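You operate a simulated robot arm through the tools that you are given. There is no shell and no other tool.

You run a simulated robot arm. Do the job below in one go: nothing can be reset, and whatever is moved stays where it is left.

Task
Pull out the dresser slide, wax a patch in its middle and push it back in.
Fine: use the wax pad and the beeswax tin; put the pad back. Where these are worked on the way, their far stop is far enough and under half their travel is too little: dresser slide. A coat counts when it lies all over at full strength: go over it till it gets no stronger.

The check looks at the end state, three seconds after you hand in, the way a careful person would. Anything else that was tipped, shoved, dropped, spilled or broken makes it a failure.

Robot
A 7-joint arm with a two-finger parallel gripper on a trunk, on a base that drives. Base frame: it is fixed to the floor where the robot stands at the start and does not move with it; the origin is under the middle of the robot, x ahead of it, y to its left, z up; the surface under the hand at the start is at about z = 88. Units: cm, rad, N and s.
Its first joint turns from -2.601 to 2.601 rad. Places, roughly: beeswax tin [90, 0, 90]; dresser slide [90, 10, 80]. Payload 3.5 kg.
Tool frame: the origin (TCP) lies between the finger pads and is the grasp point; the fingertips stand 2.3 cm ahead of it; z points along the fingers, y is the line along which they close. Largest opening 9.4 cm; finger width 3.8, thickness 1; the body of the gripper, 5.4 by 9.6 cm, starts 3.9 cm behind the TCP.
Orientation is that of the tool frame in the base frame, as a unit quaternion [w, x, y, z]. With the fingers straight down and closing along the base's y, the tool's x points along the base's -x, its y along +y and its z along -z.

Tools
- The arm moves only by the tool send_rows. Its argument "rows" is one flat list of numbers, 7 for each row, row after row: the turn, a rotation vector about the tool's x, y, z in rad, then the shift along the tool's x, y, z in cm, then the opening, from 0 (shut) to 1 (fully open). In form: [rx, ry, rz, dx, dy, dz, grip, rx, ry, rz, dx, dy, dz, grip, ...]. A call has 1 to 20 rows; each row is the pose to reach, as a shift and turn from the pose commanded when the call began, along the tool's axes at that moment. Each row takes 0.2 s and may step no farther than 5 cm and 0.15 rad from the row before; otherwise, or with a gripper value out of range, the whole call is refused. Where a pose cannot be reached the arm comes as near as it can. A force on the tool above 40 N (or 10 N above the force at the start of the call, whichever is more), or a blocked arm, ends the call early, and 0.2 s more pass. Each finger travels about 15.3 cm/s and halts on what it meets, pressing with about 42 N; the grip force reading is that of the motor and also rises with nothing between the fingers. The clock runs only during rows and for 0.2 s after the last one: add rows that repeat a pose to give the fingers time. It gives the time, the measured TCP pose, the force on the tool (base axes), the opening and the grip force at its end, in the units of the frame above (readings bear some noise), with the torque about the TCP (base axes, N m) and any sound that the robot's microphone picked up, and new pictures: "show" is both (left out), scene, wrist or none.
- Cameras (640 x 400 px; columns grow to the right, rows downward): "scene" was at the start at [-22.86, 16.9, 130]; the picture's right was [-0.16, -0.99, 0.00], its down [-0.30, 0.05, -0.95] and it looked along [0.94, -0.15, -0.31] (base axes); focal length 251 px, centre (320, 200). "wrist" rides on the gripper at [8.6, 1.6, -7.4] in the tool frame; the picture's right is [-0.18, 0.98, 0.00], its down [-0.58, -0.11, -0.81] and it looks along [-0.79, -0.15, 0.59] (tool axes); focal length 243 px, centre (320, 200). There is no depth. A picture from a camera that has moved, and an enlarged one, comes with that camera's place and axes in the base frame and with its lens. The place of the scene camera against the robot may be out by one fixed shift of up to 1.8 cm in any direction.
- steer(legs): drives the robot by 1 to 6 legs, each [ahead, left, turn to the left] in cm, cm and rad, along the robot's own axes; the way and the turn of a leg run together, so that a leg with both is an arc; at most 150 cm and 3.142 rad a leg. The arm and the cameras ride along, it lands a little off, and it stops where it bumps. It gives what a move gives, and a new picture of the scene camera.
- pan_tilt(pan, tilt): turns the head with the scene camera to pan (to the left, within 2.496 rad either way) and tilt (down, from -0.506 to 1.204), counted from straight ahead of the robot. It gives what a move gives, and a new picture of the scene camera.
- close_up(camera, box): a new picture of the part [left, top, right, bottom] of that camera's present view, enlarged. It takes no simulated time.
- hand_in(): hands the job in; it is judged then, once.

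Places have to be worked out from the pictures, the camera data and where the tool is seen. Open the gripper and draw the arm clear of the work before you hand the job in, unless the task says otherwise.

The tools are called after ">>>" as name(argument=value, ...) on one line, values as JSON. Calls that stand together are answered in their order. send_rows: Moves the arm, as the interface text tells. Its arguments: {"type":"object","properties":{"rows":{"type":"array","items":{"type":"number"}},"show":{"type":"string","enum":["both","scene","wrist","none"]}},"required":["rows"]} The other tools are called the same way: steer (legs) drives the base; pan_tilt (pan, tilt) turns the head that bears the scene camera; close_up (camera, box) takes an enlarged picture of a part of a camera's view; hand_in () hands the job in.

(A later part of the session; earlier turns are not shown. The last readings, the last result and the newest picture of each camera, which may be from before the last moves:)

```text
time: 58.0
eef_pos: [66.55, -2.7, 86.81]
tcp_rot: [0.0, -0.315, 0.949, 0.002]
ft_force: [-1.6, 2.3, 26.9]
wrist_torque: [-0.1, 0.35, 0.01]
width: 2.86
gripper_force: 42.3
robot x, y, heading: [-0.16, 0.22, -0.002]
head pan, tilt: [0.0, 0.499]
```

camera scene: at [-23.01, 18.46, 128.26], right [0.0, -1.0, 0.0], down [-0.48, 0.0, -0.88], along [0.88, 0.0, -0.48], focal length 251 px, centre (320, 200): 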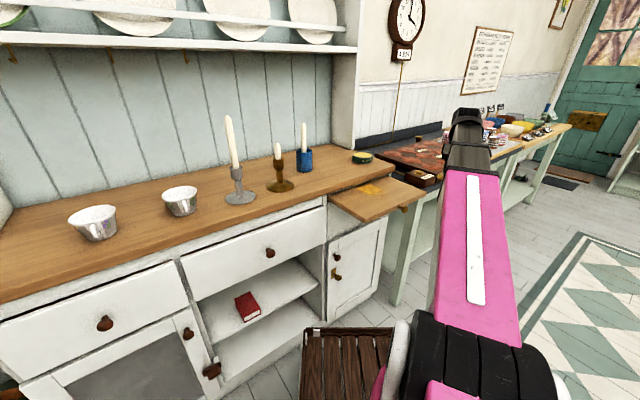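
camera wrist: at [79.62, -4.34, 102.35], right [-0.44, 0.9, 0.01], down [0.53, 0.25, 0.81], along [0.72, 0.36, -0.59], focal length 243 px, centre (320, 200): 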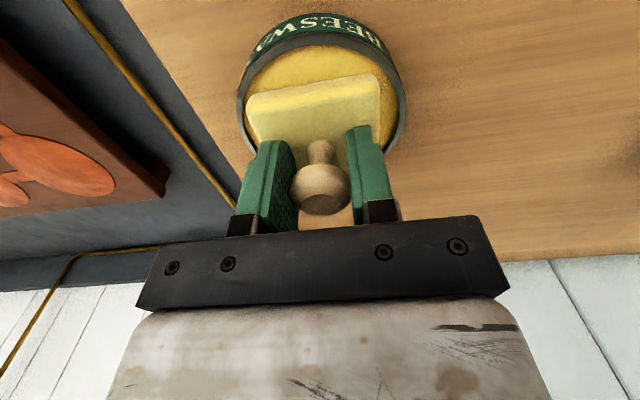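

Contact at 27 N. Now I'll drag the slide outward with the pad, about 10 cm, and see whether the knob follows.

>>> send_rows(rows=[0, 0, 0, 1.2, 0, 0, 0, 0, 0, 0, 2.4, 0, 0, 0, 0, 0, 0, 3.6, 0, 0, 0, 0, 0, 0, 4.8, 0, 0, 0, 0, 0, 0, 6, 0, 0, 0, 0, 0, 0, 7.2, 0, 0, 0, 0, 0, 0, 8.4, 0, 0, 0, 0, 0, 0, 9.4, 0, 0, 0], show="both")

>>> close_up(camera="scene", box=[310, 140, 454, 230])

```text
time: 59.2
eef_pos: [62.32, -5.91, 86.89]
tcp_rot: [0.001, -0.315, 0.949, 0.001]
ft_force: [-4.3, -0.6, 17.0]
wrist_torque: [-0.3, -0.06, -0.05]
width: 2.79
gripper_force: 42.2
robot x, y, heading: [-0.14, 0.26, 0.0]
head pan, tilt: [0.0, 0.499]
stopped in row 5: the force on the tool passed its limit at 41 N (the readings are from after the stop); the commanded pose is now the measured one
camera scene: at [-23.06, 18.47, 128.25], right [0.0, -1.0, 0.0], down [-0.48, 0.0, -0.88], along [0.88, 0.0, -0.48], focal length 251 px, centre (320, 200)
camera wrist: at [54.31, -9.68, 94.28], right [-0.44, 0.9, 0.0], down [0.53, 0.26, 0.81], along [0.72, 0.36, -0.59], focal length 243 px, centre (320, 200)
```

scene: 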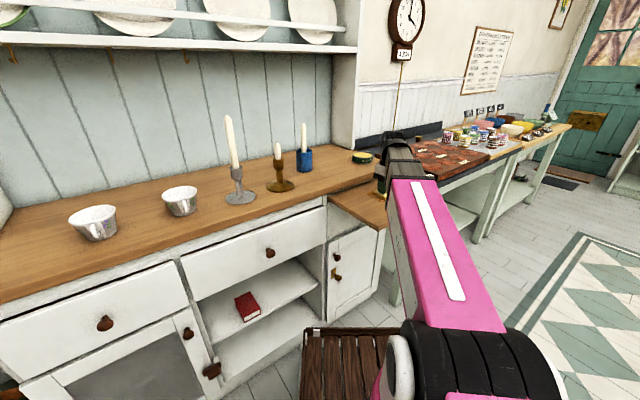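
wrist: 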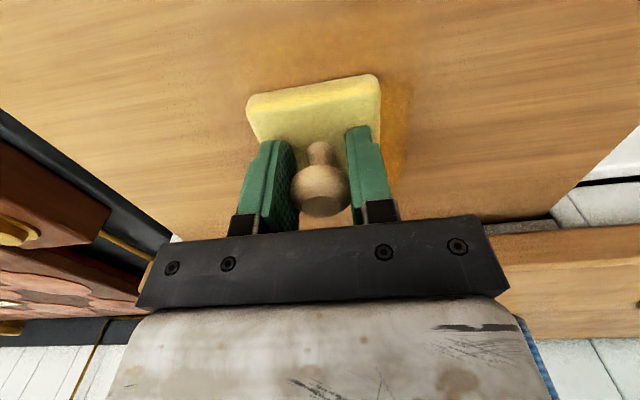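

```text
4.44 times, centred on (382, 185) of scene
camera zoom: at [-23.06, 18.47, 128.25], right [0.0, -1.0, 0.0], down [-0.48, 0.0, -0.88], along [0.88, 0.0, -0.48], focal length 1116 px, centre (44, 267)
```

zoom: 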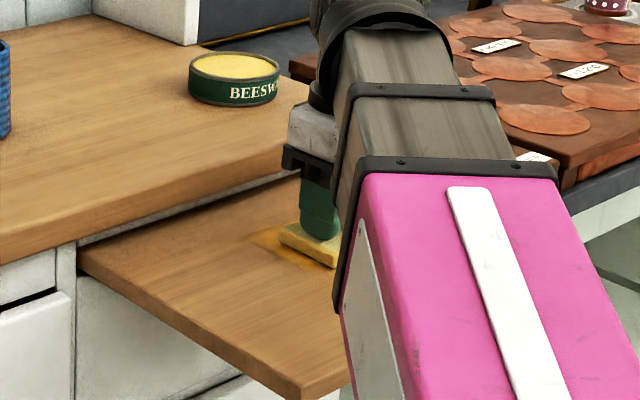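

The slide followed about 5 cm before the force limit tripped. I'll ease the press slightly and go on dragging it out.

>>> send_rows(rows=[0, 0, 0, 0.8, 0, -0.02, 0, 0, 0, 0, 1.6, 0, -0.03, 0, 0, 0, 0, 2.4, 0, -0.04, 0, 0, 0, 0, 3.2, 0, -0.04, 0, 0, 0, 0, 4, 0, -0.04, 0, 0, 0, 0, 4.8, 0, -0.04, 0], show="both")

>>> close_up(camera="scene", box=[310, 140, 454, 230])

```text
time: 60.7
eef_pos: [58.5, -8.69, 86.76]
tcp_rot: [0.002, -0.315, 0.949, 0.002]
ft_force: [-1.5, 1.2, 11.0]
wrist_torque: [-0.29, 0.12, -0.05]
width: 2.79
gripper_force: 42.1
robot x, y, heading: [0.08, -0.03, -0.001]
head pan, tilt: [0.0, 0.499]
stopped in row 6: the force on the tool passed its limit at 42 N (the readings are from after the stop); the commanded pose is now the measured one
camera scene: at [-23.02, 18.48, 128.25], right [0.0, -1.0, 0.0], down [-0.48, 0.0, -0.88], along [0.88, 0.0, -0.48], focal length 251 px, centre (320, 200)
camera wrist: at [50.56, -12.5, 94.26], right [-0.44, 0.9, 0.0], down [0.53, 0.26, 0.81], along [0.73, 0.36, -0.59], focal length 243 px, centre (320, 200)
```

scene: 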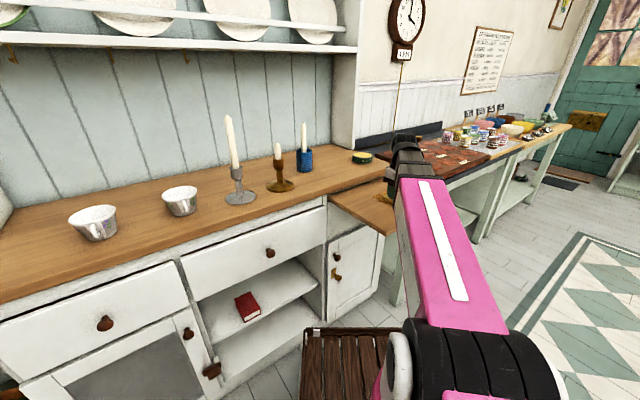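
wrist: 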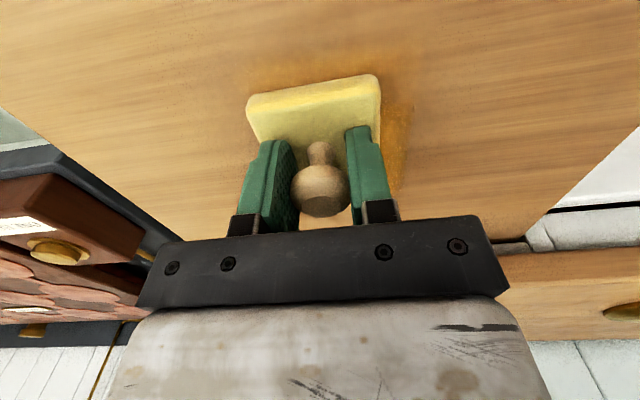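

```text
4.44 times, centred on (382, 185) of scene
camera zoom: at [-23.02, 18.48, 128.25], right [0.0, -1.0, 0.0], down [-0.48, 0.0, -0.88], along [0.88, 0.0, -0.48], focal length 1116 px, centre (44, 267)
```

zoom: 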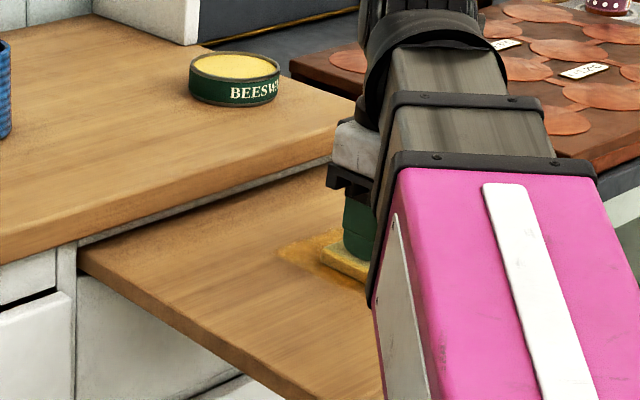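

The slide is dragged back out nearly fully. Now I'll rub sideways across the slide at this lane (about 12 cm behind the front), which can't shift the slide along its travel.

>>> send_rows(rows=[0, 0, 0, 0, 0, 0.04, 0, 0, 0, 0, 0, 1.5, 0.04, 0, 0, 0, 0, 0, 3, 0.04, 0, 0, 0, 0, 0, 4.5, 0.04, 0, 0, 0, 0, 0, 5, 0.04, 0, 0, 0, 0, 0, 3.5, 0.04, 0, 0, 0, 0, 0, 2, 0.04, 0, 0, 0, 0, 0, 0.5, 0.04, 0, 0, 0, 0, 0, -1, 0.04, 0, 0, 0, 0, 0, -2.5, 0.04, 0, 0, 0, 0, 0, -3, 0.04, 0, 0, 0, 0, 0, -1.5, 0.04, 0, 0, 0, 0, 0, 0, 0.04, 0], show="scene")

>>> close_up(camera="scene", box=[310, 140, 454, 230])

```text
time: 61.8
eef_pos: [55.79, -4.95, 86.72]
tcp_rot: [0.003, -0.315, 0.949, 0.001]
ft_force: [-1.8, 0.0, 8.8]
wrist_torque: [0.02, 0.15, -0.02]
width: 2.79
gripper_force: 42.0
robot x, y, heading: [-0.12, -0.01, -0.0]
head pan, tilt: [0.0, 0.499]
stopped in row 5: the force on the tool passed its limit at 42 N (the readings are from after the stop); the commanded pose is now the measured one
camera scene: at [-23.01, 18.46, 128.25], right [0.0, -1.0, 0.0], down [-0.48, 0.0, -0.88], along [0.88, 0.0, -0.48], focal length 251 px, centre (320, 200)
```

scene: 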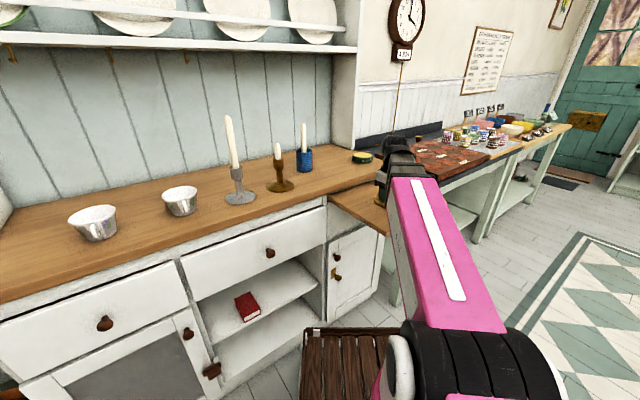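

```text
4.44 times, centred on (382, 185) of scene
camera zoom: at [-23.01, 18.46, 128.25], right [0.0, -1.0, 0.0], down [-0.48, 0.0, -0.88], along [0.88, 0.0, -0.48], focal length 1116 px, centre (44, 267)
```

zoom: 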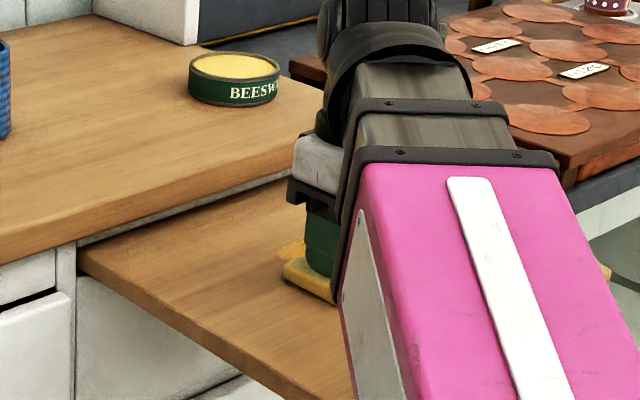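

The force climbed past the limit again, so I'll rub with a lighter press (about 9 N now) and slower side strokes.

>>> send_rows(rows=[0, 0, 0, 0, -1, 0, 0, 0, 0, 0, 0, -2, 0, 0, 0, 0, 0, 0, -3, 0, 0, 0, 0, 0, 0, -4, 0, 0, 0, 0, 0, 0, -5, 0, 0, 0, 0, 0, 0, -6, 0, 0, 0, 0, 0, 0, -7, 0, 0, 0, 0, 0, 0, -7.5, 0, 0], show="none")

```text
time: 63.6
eef_pos: [60.21, -10.98, 86.74]
tcp_rot: [0.003, -0.315, 0.949, 0.0]
ft_force: [-6.3, 10.5, 30.4]
wrist_torque: [0.34, 0.18, -0.01]
width: 2.74
gripper_force: 41.5
robot x, y, heading: [-0.24, 0.22, 0.006]
head pan, tilt: [0.0, 0.499]
```

Force is up to 30 N at this side. I'll ease off a little on the return stroke and then lift to inspect the coat.

>>> send_rows(rows=[0, 0, 0, 0, 1, -0.06, 0, 0, 0, 0, 0, 2, -0.06, 0, 0, 0, 0, 0, 3, -0.05, 0, 0, 0, 0, 0, 4, -0.04, 0, 0, 0, 0, 0, 5, -0.02, 0, 0, 0, 0, 0, 6, 0, 0, 0, 0, 0, 0, 7, 0.0, 0, 0, 0, 0, 0, 8, 0.0, 0], show="none")

>>> send_rows(rows=[0, 0, 0, 0, 0, -4, 0, 0, 0, 0, -3, -2, -7, 0, 0, 0, 0, -7, -4, -9, 0, 0, 0, 0, -11, -4, -9, 0, 0, 0, 0, -15, -4, -9, 0], show="both")

>>> close_up(camera="wrist", box=[120, 0, 560, 240])

>>> close_up(camera="scene", box=[310, 140, 454, 230])

```text
time: 65.3
eef_pos: [56.08, -5.2, 86.73]
tcp_rot: [0.003, -0.315, 0.949, -0.001]
ft_force: [-2.3, 0.5, 11.0]
wrist_torque: [0.33, 0.3, 0.1]
width: 2.81
gripper_force: 42.3
robot x, y, heading: [0.05, 0.06, -0.003]
head pan, tilt: [0.0, 0.499]
stopped in row 8: the force on the tool passed its limit at 44 N (the readings are from after the stop); the commanded pose is now the measured one
```

```text
time: 66.5
eef_pos: [70.41, 0.58, 95.82]
tcp_rot: [0.002, -0.315, 0.949, -0.001]
ft_force: [0.2, -0.7, -0.1]
wrist_torque: [0.04, -0.02, -0.01]
width: 2.79
gripper_force: 41.9
robot x, y, heading: [-0.4, 0.17, 0.0]
head pan, tilt: [0.0, 0.499]
camera scene: at [-22.97, 18.46, 128.26], right [0.0, -1.0, 0.0], down [-0.48, 0.0, -0.88], along [0.88, 0.0, -0.48], focal length 251 px, centre (320, 200)
camera wrist: at [62.51, -3.16, 103.36], right [-0.44, 0.9, 0.0], down [0.53, 0.26, 0.81], along [0.73, 0.36, -0.59], focal length 243 px, centre (320, 200)
```

scene: 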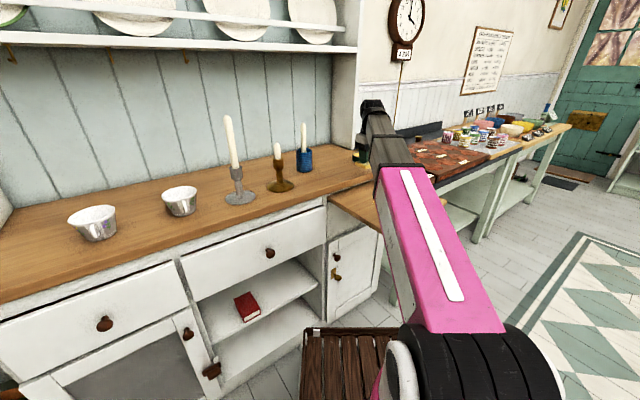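
wrist: 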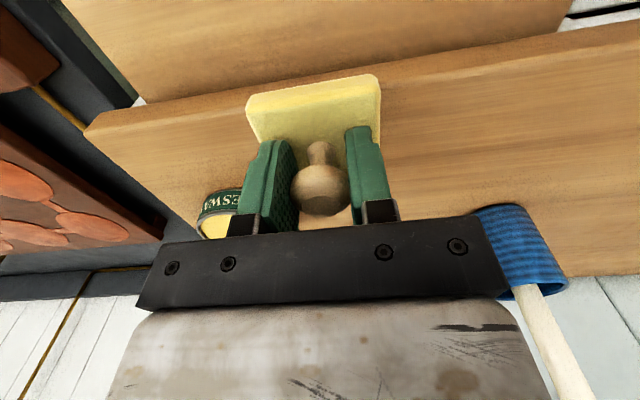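

```text
1.45 times, centred on (340, 120) of wrist
camera zoom: at [62.51, -3.16, 103.36], right [-0.44, 0.9, 0.0], down [0.53, 0.26, 0.81], along [0.73, 0.36, -0.59], focal length 353 px, centre (291, 316)
```

zoom: 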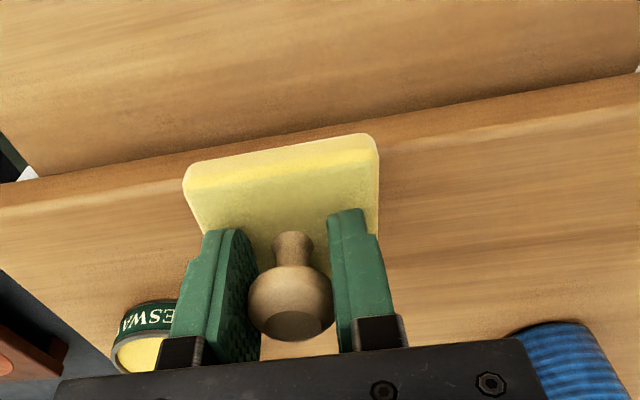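

```text
4.44 times, centred on (382, 185) of scene
camera zoom: at [-22.97, 18.46, 128.26], right [0.0, -1.0, 0.0], down [-0.48, 0.0, -0.88], along [0.88, 0.0, -0.48], focal length 1116 px, centre (44, 267)
```

zoom: 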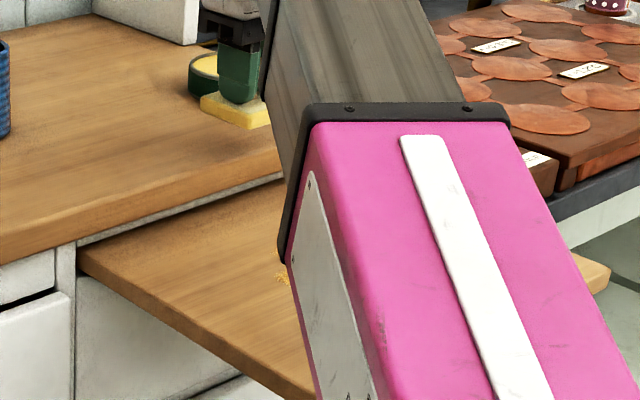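

No coat is visible near the counter edge, and the arm hides the rest. I'll recharge the pad at the tin since it's close, then inspect the coat from the side.

>>> send_rows(rows=[0, 0, 0, -1, -1, -3.2, 0, 0, 0, 0, -4, -4, -3.2, 0, 0, 0, 0, -7, -6.5, -3.2, 0, 0, 0, 0, -10, -9, -3.2, 0, 0, 0, 0, -13, -11, -3.2, 0, 0, 0, 0, -13, -11, 0.4, 0], show="wrist")

>>> close_up(camera="wrist", box=[200, 0, 440, 220])

```text
time: 67.9
eef_pos: [87.5, -0.5, 95.43]
tcp_rot: [0.003, -0.315, 0.949, -0.001]
ft_force: [0.1, 0.0, -1.1]
wrist_torque: [0.01, 0.03, 0.02]
width: 2.77
gripper_force: 42.3
robot x, y, heading: [0.44, 0.13, 0.002]
head pan, tilt: [0.0, 0.499]
camera wrist: at [79.59, -4.22, 102.88], right [-0.44, 0.9, 0.0], down [0.53, 0.26, 0.81], along [0.73, 0.36, -0.59], focal length 243 px, centre (320, 200)
```

wrist: 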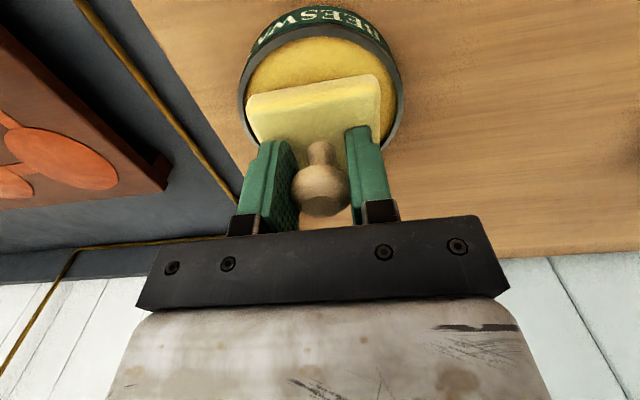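

```text
1.82 times, centred on (320, 110) of wrist
camera zoom: at [79.59, -4.22, 102.88], right [-0.44, 0.9, 0.0], down [0.53, 0.26, 0.81], along [0.73, 0.36, -0.59], focal length 441 px, centre (320, 364)
```

zoom: 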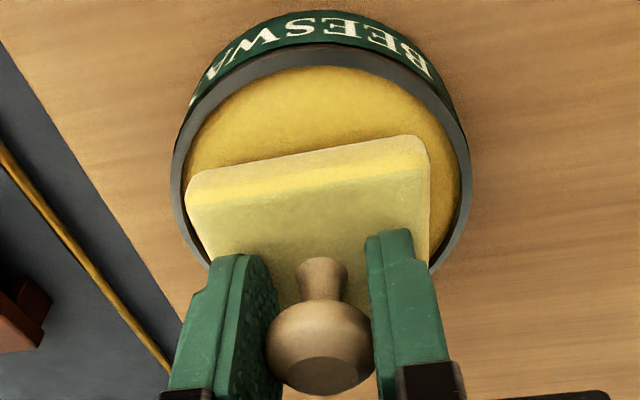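

Centred over the tin. I'll lower onto the wax in small steps.

>>> send_rows(rows=[0, 0, 0, 0, 0.15, 0.3, 0, 0, 0, 0, 0, 0.15, 0.5, 0, 0, 0, 0, 0, 0.15, 0.58, 0], show="none")

>>> send_rows(rows=[0, 0, 0, 0, 0, 0.08, 0, 0, 0, 0, 0, 0, 0.14, 0, 0, 0, 0, 0, 0, 0.14, 0], show="none")

```text
time: 68.7
eef_pos: [87.33, -0.3, 94.9]
tcp_rot: [0.003, -0.315, 0.949, -0.001]
ft_force: [-0.5, 0.5, -1.0]
wrist_torque: [-0.02, 0.02, -0.02]
width: 2.76
gripper_force: 41.7
robot x, y, heading: [0.11, 0.05, 0.001]
head pan, tilt: [0.0, 0.499]
```

```text
time: 69.5
eef_pos: [87.39, -0.4, 94.78]
tcp_rot: [0.004, -0.314, 0.949, -0.001]
ft_force: [0.4, -0.5, 1.0]
wrist_torque: [-0.03, 0.02, 0.0]
width: 2.77
gripper_force: 42.0
robot x, y, heading: [0.3, 0.13, 0.003]
head pan, tilt: [0.0, 0.499]
```

>>> send_rows(rows=[0, 0, 0, 0, 0, 0.06, 0, 0, 0, 0, 0, 0, 0.1, 0, 0, 0, 0, 0, 0, 0.12, 0, 0, 0, 0, 0, 0, 0.12, 0, 0, 0, 0, 0, 0, 0.12, 0], show="none")

```text
time: 70.7
eef_pos: [87.35, -0.42, 94.72]
tcp_rot: [0.003, -0.315, 0.949, 0.0]
ft_force: [6.5, -0.2, 37.6]
wrist_torque: [0.69, 0.34, -0.08]
width: 2.78
gripper_force: 41.8
robot x, y, heading: [0.27, 0.02, 0.003]
head pan, tilt: [0.0, 0.499]
```

Charged at 37 N. I'll lift and carry the pad around to the right-hand side to inspect the coat.

>>> send_rows(rows=[0, 0, 0, 0, 0, -1.5, 0, 0, 0, 0, 0, 0, -4.2, 0, 0, 0, 0, 3.95, 1.8, -4.2, 0, 0, 0, 0, 7.9, 3.6, -4.2, 0, 0, 0, 0, 11.85, 5.4, -4.2, 0, 0, 0, 0, 15.8, 7.1, -4.2, 0, 0, 0, 0, 19.8, 8.9, -4.2, 0, 0, 0, 0, 23.7, 10.7, -4.2, 0, 0, 0, 0, 26.6, 7.3, -3.4, 0, 0, 0, 0, 29.5, 3.8, -2.5, 0, 0, 0, 0, 32.4, 0.4, -1.6, 0, 0, 0, 0, 35.3, -3.1, -0.7, 0, 0, 0, 0, 38.2, -6.5, 0, 0], show="both")

>>> close_up(camera="scene", box=[310, 140, 454, 230])

>>> close_up(camera="wrist", box=[320, 40, 640, 240])

```text
time: 73.5
eef_pos: [60.55, -28.28, 94.36]
tcp_rot: [0.003, -0.315, 0.949, 0.0]
ft_force: [0.8, 0.1, -0.6]
wrist_torque: [-0.04, 0.02, 0.0]
width: 2.78
gripper_force: 42.5
robot x, y, heading: [-0.21, 0.05, 0.003]
head pan, tilt: [0.0, 0.499]
camera scene: at [-22.98, 18.45, 128.26], right [0.0, -1.0, 0.0], down [-0.48, 0.0, -0.88], along [0.88, 0.0, -0.48], focal length 251 px, centre (320, 200)
camera wrist: at [52.62, -32.04, 101.82], right [-0.44, 0.9, 0.0], down [0.53, 0.26, 0.81], along [0.73, 0.36, -0.59], focal length 243 px, centre (320, 200)
```

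scene: 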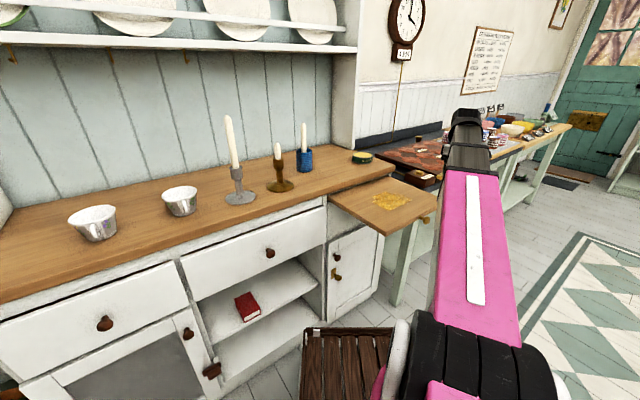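
wrist: 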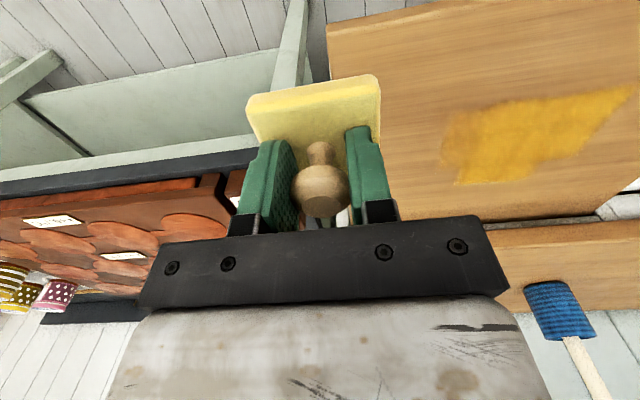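

```text
4.44 times, centred on (382, 185) of scene
camera zoom: at [-22.98, 18.45, 128.26], right [0.0, -1.0, 0.0], down [-0.48, 0.0, -0.88], along [0.88, 0.0, -0.48], focal length 1116 px, centre (44, 267)
```

zoom: 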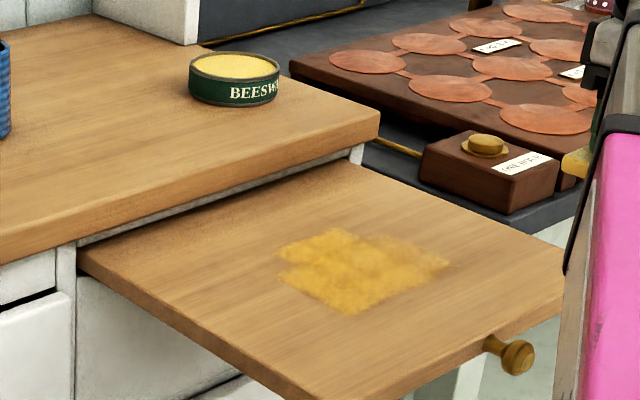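

```text
2.00 times, centred on (480, 140) of wrist
camera zoom: at [52.62, -32.04, 101.82], right [-0.44, 0.9, 0.0], down [0.53, 0.26, 0.81], along [0.73, 0.36, -0.59], focal length 485 px, centre (0, 320)
```

zoom: 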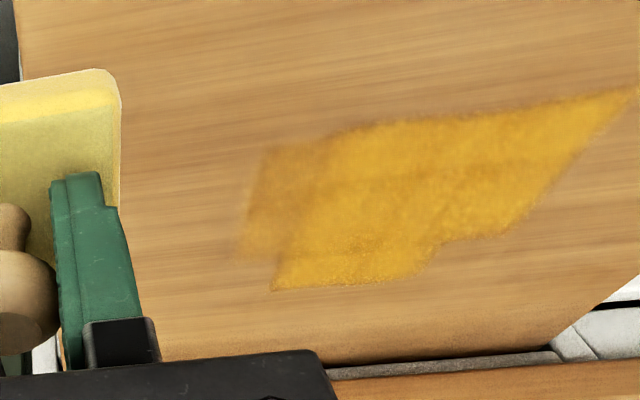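

Clear view now: the slide is fully out and the coat covers about 8–15 cm behind its front across 14 cm, plus 15–19 cm in the middle, fainter at the right end. I'll extend it inward next: the lane about 20 cm behind the front.

>>> send_rows(rows=[0, 0, 0, -3.1, 3, -1, 0, 0, 0, 0, -6.2, 6, -1, 0, 0, 0, 0, -9.3, 9, -1, 0, 0, 0, 0, -12.4, 12, -1, 0, 0, 0, 0, -15.5, 15, -1, 0, 0, 0, 0, -18.65, 17.9, -1, 0, 0, 0, 0, -18.65, 17.9, 3, 0, 0, 0, 0, -18.65, 17.9, 6.5, 0, 0, 0, 0, -18.65, 17.9, 7.3, 0], show="none")

>>> send_rows(rows=[0, 0, 0, 0, 0, 0.12, 0, 0, 0, 0, 0, 0, 0.2, 0, 0, 0, 0, 0, 0, 0.2, 0], show="none")

```text
time: 75.5
eef_pos: [64.99, -2.83, 87.02]
tcp_rot: [0.003, -0.315, 0.949, 0.0]
ft_force: [0.8, -0.7, -1.5]
wrist_torque: [0.0, -0.01, 0.0]
width: 2.78
gripper_force: 42.0
robot x, y, heading: [-0.59, 0.19, 0.001]
head pan, tilt: [0.0, 0.499]
```

```text
time: 76.3
eef_pos: [64.91, -2.91, 86.92]
tcp_rot: [0.003, -0.315, 0.949, -0.001]
ft_force: [0.4, 0.1, -0.2]
wrist_torque: [-0.03, 0.04, 0.01]
width: 2.76
gripper_force: 42.3
robot x, y, heading: [-0.02, -0.21, -0.007]
head pan, tilt: [0.0, 0.499]
```

>>> send_rows(rows=[0, 0, 0, 0, 0, 0.08, 0, 0, 0, 0, 0, 0, 0.13, 0, 0, 0, 0, 0, 0, 0.13, 0], show="none")

```text
time: 77.1
eef_pos: [64.74, -2.89, 86.85]
tcp_rot: [0.003, -0.315, 0.949, -0.001]
ft_force: [0.3, -1.3, -1.0]
wrist_torque: [0.01, 0.02, -0.02]
width: 2.77
gripper_force: 42.5
robot x, y, heading: [-0.29, -0.25, 0.001]
head pan, tilt: [0.0, 0.499]
```

>>> send_rows(rows=[0, 0, 0, 0, 0, 0.07, 0, 0, 0, 0, 0, 0, 0.12, 0, 0, 0, 0, 0, 0, 0.12, 0], show="none")

```text
time: 77.9
eef_pos: [64.82, -2.78, 86.79]
tcp_rot: [0.003, -0.315, 0.949, -0.001]
ft_force: [0.6, 0.6, 4.6]
wrist_torque: [0.12, 0.12, -0.02]
width: 2.8
gripper_force: 41.7
robot x, y, heading: [0.01, 0.13, 0.006]
head pan, tilt: [0.0, 0.499]
```

Touching at about 5 N. I'll press a hair more and stroke to the left side first.

>>> send_rows(rows=[0, 0, 0, 0, 0, 0.04, 0, 0, 0, 0, 0, 1, 0.04, 0, 0, 0, 0, 0, 2, 0.04, 0, 0, 0, 0, 0, 3, 0.03, 0, 0, 0, 0, 0, 4, 0.02, 0], show="none")

```text
time: 79.1
eef_pos: [62.38, 0.21, 86.77]
tcp_rot: [0.003, -0.315, 0.949, -0.001]
ft_force: [4.5, -5.3, 17.7]
wrist_torque: [0.21, 0.13, 0.05]
width: 2.76
gripper_force: 41.8
robot x, y, heading: [-0.22, 0.08, 0.003]
head pan, tilt: [0.0, 0.499]
```

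18 N with a steady drag, good. Now a full stroke across to the right side.

>>> send_rows(rows=[0, 0, 0, 0, -1, 0, 0, 0, 0, 0, 0, -2, 0, 0, 0, 0, 0, 0, -3, 0, 0, 0, 0, 0, 0, -4, 0, 0, 0, 0, 0, 0, -5, 0, 0, 0, 0, 0, 0, -6, 0, 0, 0, 0, 0, 0, -7, 0, 0, 0, 0, 0, 0, -8, 0, 0], show="none")

```text
time: 80.9
eef_pos: [67.24, -6.3, 86.85]
tcp_rot: [0.003, -0.315, 0.949, -0.001]
ft_force: [-0.4, 0.1, 0.8]
wrist_torque: [-0.02, 0.02, -0.03]
width: 2.79
gripper_force: 42.4
robot x, y, heading: [0.05, 0.35, -0.001]
head pan, tilt: [0.0, 0.499]
```

Contact faded on the right because the path rises slightly (tool lean 0.004 rad). I'll press 0.4 mm here and compensate on the strokes back and forth.

>>> send_rows(rows=[0, 0, 0, 0, 0, 0.04, 0, 0, 0, 0, 0, 1, 0.036, 0, 0, 0, 0, 0, 2, 0.032, 0, 0, 0, 0, 0, 3, 0.028, 0, 0, 0, 0, 0, 4, 0.024, 0, 0, 0, 0, 0, 5, 0.02, 0, 0, 0, 0, 0, 6, 0.016, 0, 0, 0, 0, 0, 7, 0.012, 0, 0, 0, 0, 0, 8, 0.008, 0, 0, 0, 0, 0, 7, 0.012, 0, 0, 0, 0, 0, 6, 0.016, 0, 0, 0, 0, 0, 5, 0.02, 0, 0, 0, 0, 0, 4, 0.024, 0], show="none")

```text
time: 83.7
eef_pos: [64.77, -2.95, 86.82]
tcp_rot: [0.002, -0.316, 0.949, 0.0]
ft_force: [-4.3, 5.1, 16.9]
wrist_torque: [0.52, 0.39, -0.02]
width: 2.79
gripper_force: 42.4
robot x, y, heading: [-0.27, -0.1, -0.003]
head pan, tilt: [0.0, 0.499]
```

17 N at the middle, steady. I'll finish this stroke to the right, shift 4 cm toward the front (that only pulls the slide against its stop), and stroke back to the left.

>>> send_rows(rows=[0, 0, 0, 0, -1, 0.004, 0, 0, 0, 0, 0, -2, 0.008, 0, 0, 0, 0, 0, -3, 0.012, 0, 0, 0, 0, 0, -4, 0.016, 0, 0, 0, 0, 1, -4, 0.012, 0, 0, 0, 0, 2, -4, 0.008, 0, 0, 0, 0, 3, -4, 0.004, 0, 0, 0, 0, 4, -4, 0, 0, 0, 0, 0, 4, -3, -0.004, 0, 0, 0, 0, 4, -2, -0.008, 0, 0, 0, 0, 4, -1, -0.012, 0, 0, 0, 0, 4, 0, -0.016, 0, 0, 0, 0, 4, 1, -0.02, 0, 0, 0, 0, 4, 2, -0.024, 0, 0, 0, 0, 4, 3, -0.028, 0, 0, 0, 0, 4, 4, -0.032, 0], show="none")

```text
time: 87.1
eef_pos: [59.08, -2.11, 86.69]
tcp_rot: [0.003, -0.315, 0.949, -0.001]
ft_force: [2.8, -3.7, 10.6]
wrist_torque: [0.11, 0.06, -0.01]
width: 2.77
gripper_force: 41.4
robot x, y, heading: [0.01, 0.02, 0.002]
head pan, tilt: [0.0, 0.499]
```

Still 11 N in contact at the 16 cm lane, left end. I'll stroke across and back here, then shift to the front lane and stroke right.

>>> send_rows(rows=[0, 0, 0, 0, -1.33, 0.017, 0, 0, 0, 0, 0, -2.67, 0.023, 0, 0, 0, 0, 0, -4, 0.028, 0, 0, 0, 0, 0, -5.33, 0.033, 0, 0, 0, 0, 0, -6.67, 0.039, 0, 0, 0, 0, 0, -8, 0.044, 0, 0, 0, 0, 0, -6.67, 0.039, 0, 0, 0, 0, 0, -5.33, 0.033, 0, 0, 0, 0, 0, -4, 0.028, 0, 0, 0, 0, 0, -2.67, 0.023, 0, 0, 0, 0, 0, -1.33, 0.017, 0, 0, 0, 0, 0, 0, 0.012, 0, 0, 0, 0, 1.4, 0, 0.007, 0, 0, 0, 0, 2.8, 0, 0.001, 0, 0, 0, 0, 4.2, 0, -0.004, 0, 0, 0, 0, 4.2, -1.33, 0.001, 0, 0, 0, 0, 4.2, -2.67, 0.007, 0, 0, 0, 0, 4.2, -4, 0.012, 0, 0, 0, 0, 4.2, -5.33, 0.017, 0, 0, 0, 0, 4.2, -6.67, 0.023, 0], show="none")

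```text
time: 91.3
eef_pos: [59.86, -9.93, 86.78]
tcp_rot: [0.003, -0.315, 0.949, -0.002]
ft_force: [1.0, 1.4, -0.4]
wrist_torque: [-0.01, -0.01, 0.02]
width: 2.77
gripper_force: 42.0
robot x, y, heading: [-0.14, -0.15, -0.003]
head pan, tilt: [0.0, 0.499]
```

Contact was lost at the end of the last stroke. I'll lift and swing right to inspect the result so far.

>>> send_rows(rows=[0, 0, 0, 0, 0, -3, 0, 0, 0, 0, 1, -1.5, -7, 0, 0, 0, 0, 3.5, -5, -7.5, 0, 0, 0, 0, 6, -8.5, -7.5, 0, 0, 0, 0, 8.5, -12, -7.5, 0, 0, 0, 0, 10.45, -15.1, -7.5, 0], show="both")

>>> close_up(camera="scene", box=[310, 140, 454, 230])

>>> close_up(camera="wrist", box=[320, 40, 640, 240])

```text
time: 92.7
eef_pos: [60.68, -28.34, 94.14]
tcp_rot: [0.003, -0.315, 0.949, 0.0]
ft_force: [-0.6, -0.5, -0.1]
wrist_torque: [-0.04, -0.01, 0.02]
width: 2.78
gripper_force: 41.7
robot x, y, heading: [-0.16, 0.06, 0.001]
head pan, tilt: [0.0, 0.499]
camera scene: at [-22.98, 18.45, 128.26], right [0.0, -1.0, 0.0], down [-0.48, 0.0, -0.88], along [0.88, 0.0, -0.48], focal length 251 px, centre (320, 200)
camera wrist: at [52.75, -32.06, 101.62], right [-0.44, 0.9, 0.0], down [0.53, 0.26, 0.81], along [0.73, 0.36, -0.59], focal length 243 px, centre (320, 200)
```

scene: 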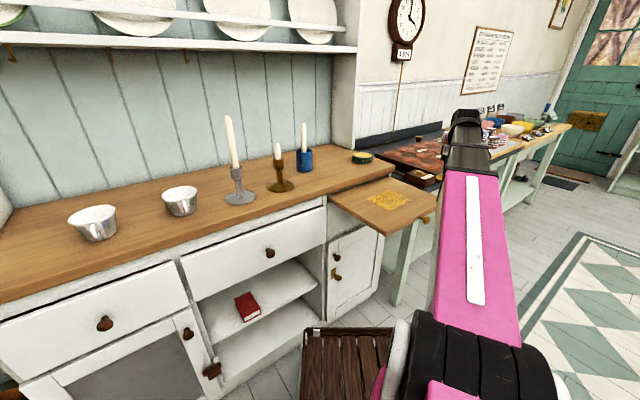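
wrist: 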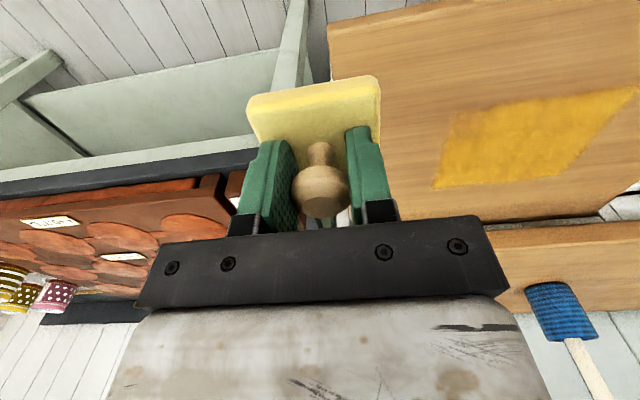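

```text
4.44 times, centred on (382, 185) of scene
camera zoom: at [-22.98, 18.45, 128.26], right [0.0, -1.0, 0.0], down [-0.48, 0.0, -0.88], along [0.88, 0.0, -0.48], focal length 1116 px, centre (44, 267)
```

zoom: 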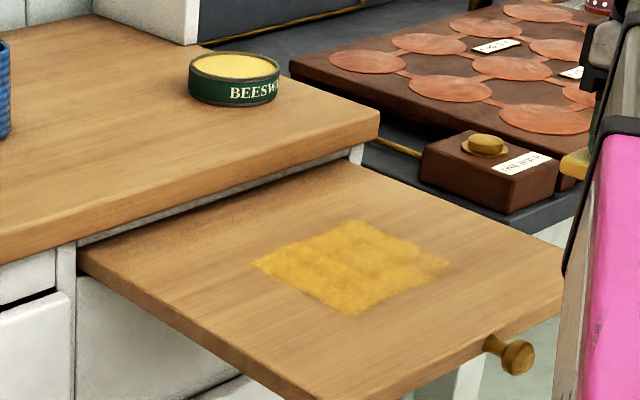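

```text
2.00 times, centred on (480, 140) of wrist
camera zoom: at [52.75, -32.06, 101.62], right [-0.44, 0.9, 0.0], down [0.53, 0.26, 0.81], along [0.73, 0.36, -0.59], focal length 485 px, centre (0, 320)
```

zoom: 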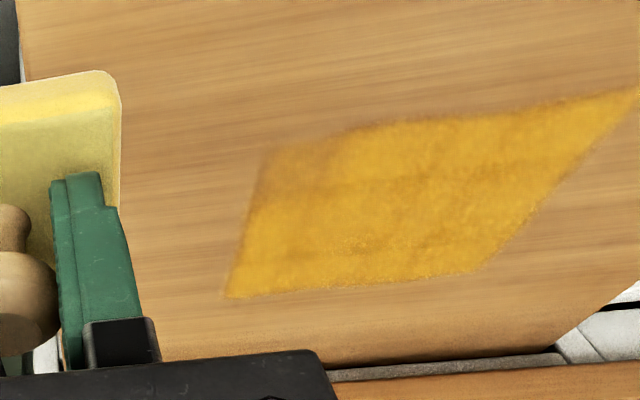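

The coat now has a straight back edge at about 19.5 cm from the front although the pad rubbed farther back, so wax seems to show only within the patch (about s = 8–19.5 cm, ±7 cm). It still looks uneven, so I'll recharge and go over it all again, a bit wider at front and sides.

>>> send_rows(rows=[0, 0, 0, -2.9, 3.46, -1, 0, 0, 0, 0, -5.8, 6.92, -2, 0, 0, 0, 0, -8.7, 10.4, -3, 0, 0, 0, 0, -11.6, 13.85, -4, 0, 0, 0, 0, -14.5, 17.3, -4.8, 0, 0, 0, 0, -18.44, 15.5, -4.8, 0, 0, 0, 0, -22.4, 13.7, -4.8, 0, 0, 0, 0, -26.3, 11.9, -4.8, 0, 0, 0, 0, -30.3, 10.1, -4.8, 0, 0, 0, 0, -34.2, 8.3, -4.8, 0, 0, 0, 0, -38.1, 6.4, -4.8, 0, 0, 0, 0, -38.1, 6.4, -1.4, 0], show="wrist")

>>> close_up(camera="wrist", box=[200, 0, 440, 220])

```text
time: 95.3
eef_pos: [87.23, -0.72, 95.98]
tcp_rot: [0.003, -0.316, 0.949, -0.001]
ft_force: [0.7, -0.7, -0.4]
wrist_torque: [0.0, 0.03, -0.01]
width: 2.77
gripper_force: 41.8
robot x, y, heading: [0.04, -0.11, -0.002]
head pan, tilt: [0.0, 0.499]
camera wrist: at [79.32, -4.45, 103.38], right [-0.44, 0.9, 0.0], down [0.53, 0.26, 0.81], along [0.73, 0.36, -0.59], focal length 243 px, centre (320, 200)
```

wrist: 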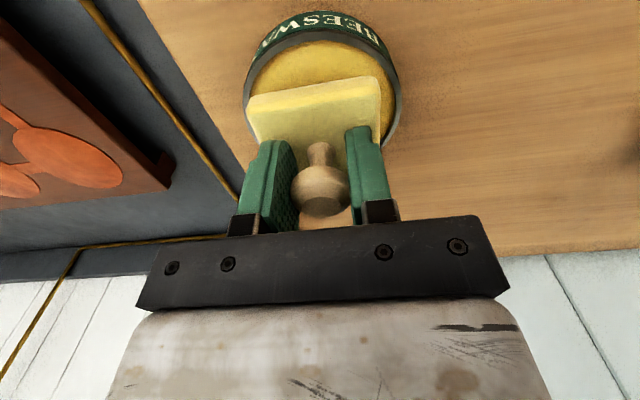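

```text
1.82 times, centred on (320, 110) of wrist
camera zoom: at [79.32, -4.45, 103.38], right [-0.44, 0.9, 0.0], down [0.53, 0.26, 0.81], along [0.73, 0.36, -0.59], focal length 441 px, centre (320, 364)
```

zoom: 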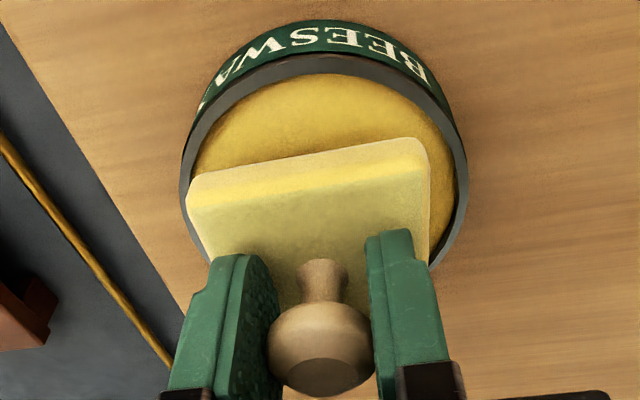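

I'm slightly off-centre toward the rim; I'll shift 0.3 cm and lower onto the wax.

>>> send_rows(rows=[0, 0, 0, -0.3, 0.3, 0.4, 0, 0, 0, 0, -0.3, 0.3, 0.9, 0, 0, 0, 0, -0.3, 0.3, 1.1, 0, 0, 0, 0, -0.3, 0.3, 1.16, 0], show="none")

>>> send_rows(rows=[0, 0, 0, 0, 0, 0.06, 0, 0, 0, 0, 0, 0, 0.1, 0, 0, 0, 0, 0, 0, 0.1, 0], show="none")

```text
time: 96.3
eef_pos: [87.27, -0.08, 94.75]
tcp_rot: [0.003, -0.315, 0.949, 0.0]
ft_force: [0.7, -2.4, 16.8]
wrist_torque: [0.37, 0.24, -0.05]
width: 2.77
gripper_force: 41.6
robot x, y, heading: [0.28, 0.22, -0.001]
head pan, tilt: [0.0, 0.499]
```

```text
time: 97.0
eef_pos: [87.12, -0.04, 94.87]
tcp_rot: [0.003, -0.314, 0.949, -0.001]
ft_force: [-3.0, -0.1, 13.4]
wrist_torque: [0.4, 0.29, 0.12]
width: 2.76
gripper_force: 41.7
robot x, y, heading: [-0.24, -0.3, -0.002]
head pan, tilt: [0.0, 0.499]
stopped in row 3: the force on the tool passed its limit at 42 N (the readings are from after the stop); the commanded pose is now the measured one
```

Charged (peak 42 N). I'll take it back to the slide, at 18.5 cm behind the front, and lower.

>>> send_rows(rows=[0, 0, 0, 0, 0, -1.5, 0, 0, 0, 0, 0, 0, -4, 0, 0, 0, 0, 3.6, 1.87, -4, 0, 0, 0, 0, 7.2, 3.74, -4, 0, 0, 0, 0, 10.8, 5.6, -4, 0, 0, 0, 0, 14.4, 7.5, -4, 0, 0, 0, 0, 18, 9.35, -4, 0, 0, 0, 0, 21.55, 11.2, -4, 0, 0, 0, 0, 21.55, 11.2, 0, 0, 0, 0, 0, 21.55, 11.2, 4, 0, 0, 0, 0, 21.55, 11.2, 7.4, 0, 0, 0, 0, 21.55, 11.2, 7.9, 0], show="scene")

>>> send_rows(rows=[0, 0, 0, 0, 0, 0.1, 0, 0, 0, 0, 0, 0, 0.18, 0, 0, 0, 0, 0, 0, 0.18, 0], show="none")

```text
time: 99.7
eef_pos: [63.23, -3.92, 86.83]
tcp_rot: [0.003, -0.315, 0.949, -0.001]
ft_force: [-3.2, -0.9, 17.3]
wrist_torque: [0.47, 0.4, 0.03]
width: 2.75
gripper_force: 41.8
robot x, y, heading: [-0.03, -0.22, -0.003]
head pan, tilt: [0.0, 0.499]
stopped in row 12: the force on the tool passed its limit at 43 N (the readings are from after the stop); the commanded pose is now the measured one
camera scene: at [-23.01, 18.45, 128.25], right [0.0, -1.0, 0.0], down [-0.48, 0.0, -0.88], along [0.88, 0.0, -0.48], focal length 251 px, centre (320, 200)
```

scene: 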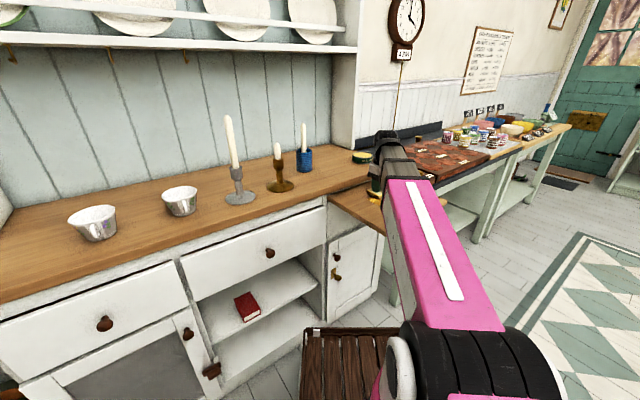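

```text
time: 100.2
eef_pos: [63.33, -3.92, 86.73]
tcp_rot: [0.002, -0.315, 0.949, -0.001]
ft_force: [-2.9, -1.1, 18.7]
wrist_torque: [0.48, 0.37, 0.07]
width: 2.76
gripper_force: 42.1
robot x, y, heading: [0.24, 0.07, 0.002]
head pan, tilt: [0.0, 0.499]
stopped in row 2: the force on the tool passed its limit at 44 N (the readings are from after the stop); the commanded pose is now the measured one
```

18.7 N at the middle of this lane. Now wide strokes, 6 cm to each side.

>>> send_rows(rows=[0, 0, 0, 0, 1.5, -0.006, 0, 0, 0, 0, 0, 3, -0.012, 0, 0, 0, 0, 0, 4.5, -0.018, 0, 0, 0, 0, 0, 6, -0.024, 0, 0, 0, 0, 0, 4.5, -0.018, 0, 0, 0, 0, 0, 3, -0.012, 0, 0, 0, 0, 0, 1.5, -0.006, 0, 0, 0, 0, 0, 0, 0, 0, 0, 0, 0, 0, -1.5, 0.006, 0, 0, 0, 0, 0, -3, 0.012, 0, 0, 0, 0, 0, -4.5, 0.018, 0, 0, 0, 0, 0, -6, 0.024, 0], show="none")

```text
time: 102.6
eef_pos: [65.86, -7.15, 86.73]
tcp_rot: [0.005, -0.315, 0.949, 0.0]
ft_force: [-0.7, 0.0, 15.8]
wrist_torque: [0.38, 0.28, 0.01]
width: 2.76
gripper_force: 42.2
robot x, y, heading: [0.23, 0.11, 0.0]
head pan, tilt: [0.0, 0.499]
stopped in row 11: the force on the tool passed its limit at 41 N (the readings are from after the stop); the commanded pose is now the measured one
```

>>> send_rows(rows=[0, 0, 0, 0, -1, -0.01, 0, 0, 0, 0, 0, -2, -0.01, 0, 0, 0, 0, 1.2, -2, -0.01, 0, 0, 0, 0, 2.4, -2, -0.01, 0, 0, 0, 0, 3.5, -2, -0.01, 0, 0, 0, 0, 3.5, -0.5, -0.015, 0, 0, 0, 0, 3.5, 1, -0.02, 0, 0, 0, 0, 3.5, 2.5, -0.025, 0, 0, 0, 0, 3.5, 4, -0.03, 0, 0, 0, 0, 3.5, 5.5, -0.035, 0, 0, 0, 0, 3.5, 7, -0.04, 0, 0, 0, 0, 3.5, 8.5, -0.045, 0, 0, 0, 0, 3.5, 10, -0.05, 0], show="none")

```text
time: 103.9
eef_pos: [64.22, -10.55, 86.63]
tcp_rot: [0.005, -0.315, 0.949, -0.002]
ft_force: [-1.4, -0.4, 12.3]
wrist_torque: [0.35, 0.33, 0.03]
width: 2.81
gripper_force: 42.3
robot x, y, heading: [0.17, -0.09, 0.005]
head pan, tilt: [0.0, 0.499]
stopped in row 6: the force on the tool passed its limit at 43 N (the readings are from after the stop); the commanded pose is now the measured one
```

The hand has picked up a slight lean (about 0.01 rad), so the pad's edge digs in and trips the limit. I'll lift 1 cm, level the hand, and lower again.

>>> send_rows(rows=[-0.0065, 0.009, 0, 0, 0, -1, 0, -0.0065, 0.009, 0, 0, 0, -1, 0, -0.0065, 0.009, 0, 0, 0, -0.3, 0, -0.0065, 0.009, 0, 0, 0, -0.1, 0], show="none")

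```text
time: 104.9
eef_pos: [64.28, -10.63, 86.86]
tcp_rot: [-0.001, -0.314, 0.949, 0.0]
ft_force: [0.2, -0.5, 0.5]
wrist_torque: [0.01, -0.09, -0.05]
width: 2.78
gripper_force: 41.4
robot x, y, heading: [-0.01, 0.08, -0.001]
head pan, tilt: [0.0, 0.499]
```

>>> send_rows(rows=[0, 0, 0, 0, 0, 0.06, 0, 0, 0, 0, 0, 0, 0.1, 0, 0, 0, 0, 0, 0, 0.1, 0], show="none")

```text
time: 105.7
eef_pos: [64.25, -10.65, 86.75]
tcp_rot: [0.0, -0.315, 0.949, -0.001]
ft_force: [1.4, -1.8, 25.4]
wrist_torque: [0.6, -0.49, -0.03]
width: 2.76
gripper_force: 42.1
robot x, y, heading: [0.12, 0.19, 0.002]
head pan, tilt: [0.0, 0.499]
```

The pad now bears on its back edge, so I overdid the pitch part; I'll take most of that back and lower again.

>>> send_rows(rows=[0, -0.006, 0, 0, 0, -0.06, 0, 0, -0.006, 0, 0, 0, -0.03, 0, 0, -0.006, 0, 0, 0, -0.03, 0], show="none")

```text
time: 106.5
eef_pos: [64.27, -10.49, 86.85]
tcp_rot: [0.003, -0.315, 0.949, 0.001]
ft_force: [2.5, -3.4, 9.5]
wrist_torque: [-0.18, -0.01, 0.05]
width: 2.78
gripper_force: 42.1
robot x, y, heading: [-0.01, 0.0, 0.001]
head pan, tilt: [0.0, 0.499]
```

Now the pad sits flat (9.5 N, nearly no net moment). I'll stroke from the right end to the left end at this lane.

>>> send_rows(rows=[0, 0, 0, 0, 1.5, 0.015, 0, 0, 0, 0, 0, 3, 0.015, 0, 0, 0, 0, 0, 4.5, 0.015, 0, 0, 0, 0, 0, 6, 0.015, 0, 0, 0, 0, 0, 7.5, 0.015, 0, 0, 0, 0, 0, 9, 0.015, 0, 0, 0, 0, 0, 10.5, 0.015, 0, 0, 0, 0, 0, 12, 0.015, 0], show="none")

```text
time: 108.3
eef_pos: [57.14, -1.02, 86.69]
tcp_rot: [0.003, -0.314, 0.949, 0.001]
ft_force: [7.0, -8.7, 30.6]
wrist_torque: [-0.19, -0.37, 0.01]
width: 2.78
gripper_force: 41.5
robot x, y, heading: [-0.05, 0.18, -0.001]
head pan, tilt: [0.0, 0.499]
```

30 N at the left end. Back across to the right with a slight slope compensation.

>>> send_rows(rows=[0, 0, 0, 0, -1.5, -0.025, 0, 0, 0, 0, 0, -3, -0.02, 0, 0, 0, 0, 0, -4.5, -0.015, 0, 0, 0, 0, 0, -6, -0.01, 0, 0, 0, 0, 0, -7.5, -0.005, 0, 0, 0, 0, 0, -9, 0, 0, 0, 0, 0, 0, -10.5, 0.005, 0, 0, 0, 0, 0, -12, 0.01, 0], show="none")

```text
time: 109.5
eef_pos: [61.39, -6.9, 86.74]
tcp_rot: [0.001, -0.314, 0.949, 0.001]
ft_force: [-1.9, -0.1, 19.5]
wrist_torque: [-0.06, -0.09, 0.02]
width: 2.8
gripper_force: 42.1
robot x, y, heading: [0.08, 0.39, 0.0]
head pan, tilt: [0.0, 0.499]
stopped in row 6: the force on the tool passed its limit at 43 N (the readings are from after the stop); the commanded pose is now the measured one
```

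>>> send_rows(rows=[0, 0, 0, 0, -1, -0.03, 0, 0, 0, 0, 0, -2.5, -0.03, 0, 0, 0, 0, 0, -4, -0.03, 0, 0, 0, 0, 0, -5, -0.03, 0], show="none")

```text
time: 110.5
eef_pos: [64.56, -10.75, 86.66]
tcp_rot: [0.003, -0.315, 0.949, 0.002]
ft_force: [-7.6, 10.2, 33.3]
wrist_torque: [0.34, 0.16, 0.02]
width: 2.78
gripper_force: 42.2
robot x, y, heading: [0.06, 0.33, 0.001]
head pan, tilt: [0.0, 0.499]
```

At the right end, 33 N. I'll ease off, shift 3.5 cm toward the front, and stroke left on the 12 cm lane.

>>> send_rows(rows=[0, 0, 0, 1.2, 0, -0.04, 0, 0, 0, 0, 2.4, 0, -0.045, 0, 0, 0, 0, 3.5, 0, -0.05, 0], show="none")

>>> send_rows(rows=[0, 0, 0, 0, 1.5, 0, 0, 0, 0, 0, 0, 3, 0, 0, 0, 0, 0, 0, 4.5, 0, 0, 0, 0, 0, 0, 6, 0, 0, 0, 0, 0, 0, 7.5, 0, 0, 0, 0, 0, 0, 9, 0, 0, 0, 0, 0, 0, 10.5, 0, 0, 0, 0, 0, 0, 12, 0, 0], show="none")

```text
time: 111.3
eef_pos: [61.82, -12.94, 86.73]
tcp_rot: [0.002, -0.315, 0.949, 0.001]
ft_force: [13.0, 6.6, 38.2]
wrist_torque: [0.16, -0.26, -0.02]
width: 2.77
gripper_force: 42.0
robot x, y, heading: [0.23, 0.55, -0.004]
head pan, tilt: [0.0, 0.499]
```

```text
time: 112.0
eef_pos: [60.0, -10.78, 86.8]
tcp_rot: [0.002, -0.314, 0.949, 0.0]
ft_force: [-3.5, 1.7, 15.3]
wrist_torque: [0.34, 0.33, 0.06]
width: 2.8
gripper_force: 42.1
robot x, y, heading: [-0.1, 0.14, 0.004]
head pan, tilt: [0.0, 0.499]
stopped in row 3: the force on the tool passed its limit at 52 N (the readings are from after the stop); the commanded pose is now the measured one
```

>>> send_rows(rows=[0, 0, 0, 0, 1, -0.03, 0, 0, 0, 0, 0, 2.5, -0.035, 0, 0, 0, 0, 0, 4, -0.04, 0, 0, 0, 0, 0, 5.5, -0.04, 0, 0, 0, 0, 0, 7, -0.045, 0, 0, 0, 0, 0, 8.5, -0.05, 0, 0, 0, 0, 0, 9.5, -0.05, 0], show="none")

```text
time: 113.6
eef_pos: [54.2, -3.15, 86.78]
tcp_rot: [0.0, -0.314, 0.95, 0.001]
ft_force: [-0.7, -0.9, -0.2]
wrist_torque: [0.02, -0.03, -0.02]
width: 2.77
gripper_force: 42.6
robot x, y, heading: [0.22, 0.34, -0.003]
head pan, tilt: [0.0, 0.499]
```

>>> send_rows(rows=[0, 0, 0, 0, 0, 0.05, 0, 0, 0, 0, 0, 0, 0.08, 0, 0, 0, 0, 0, 0, 0.08, 0], show="none")

```text
time: 114.4
eef_pos: [54.25, -3.09, 86.81]
tcp_rot: [0.002, -0.314, 0.95, -0.001]
ft_force: [-4.9, 2.7, 33.9]
wrist_torque: [0.46, 0.37, 0.0]
width: 2.76
gripper_force: 42.0
robot x, y, heading: [-0.12, 0.39, 0.002]
head pan, tilt: [0.0, 0.499]
```

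>>> send_rows(rows=[0, 0, 0, 0, 0, -0.04, 0, 0, 0, 0, 0, -1.5, -0.04, 0, 0, 0, 0, 0, -3, -0.04, 0, 0, 0, 0, 0, -4.5, -0.04, 0, 0, 0, 0, 0, -6, -0.04, 0, 0, 0, 0, 0, -7.5, -0.035, 0, 0, 0, 0, 0, -9, -0.03, 0, 0, 0, 0, 0, -10.5, -0.025, 0, 0, 0, 0, 0, -12, -0.02, 0], show="none")

```text
time: 116.4
eef_pos: [61.55, -12.93, 86.73]
tcp_rot: [0.002, -0.314, 0.949, 0.0]
ft_force: [-4.7, 8.3, 27.5]
wrist_torque: [0.66, 0.39, -0.01]
width: 2.79
gripper_force: 41.6
robot x, y, heading: [-0.02, -0.11, 0.002]
head pan, tilt: [0.0, 0.499]
```

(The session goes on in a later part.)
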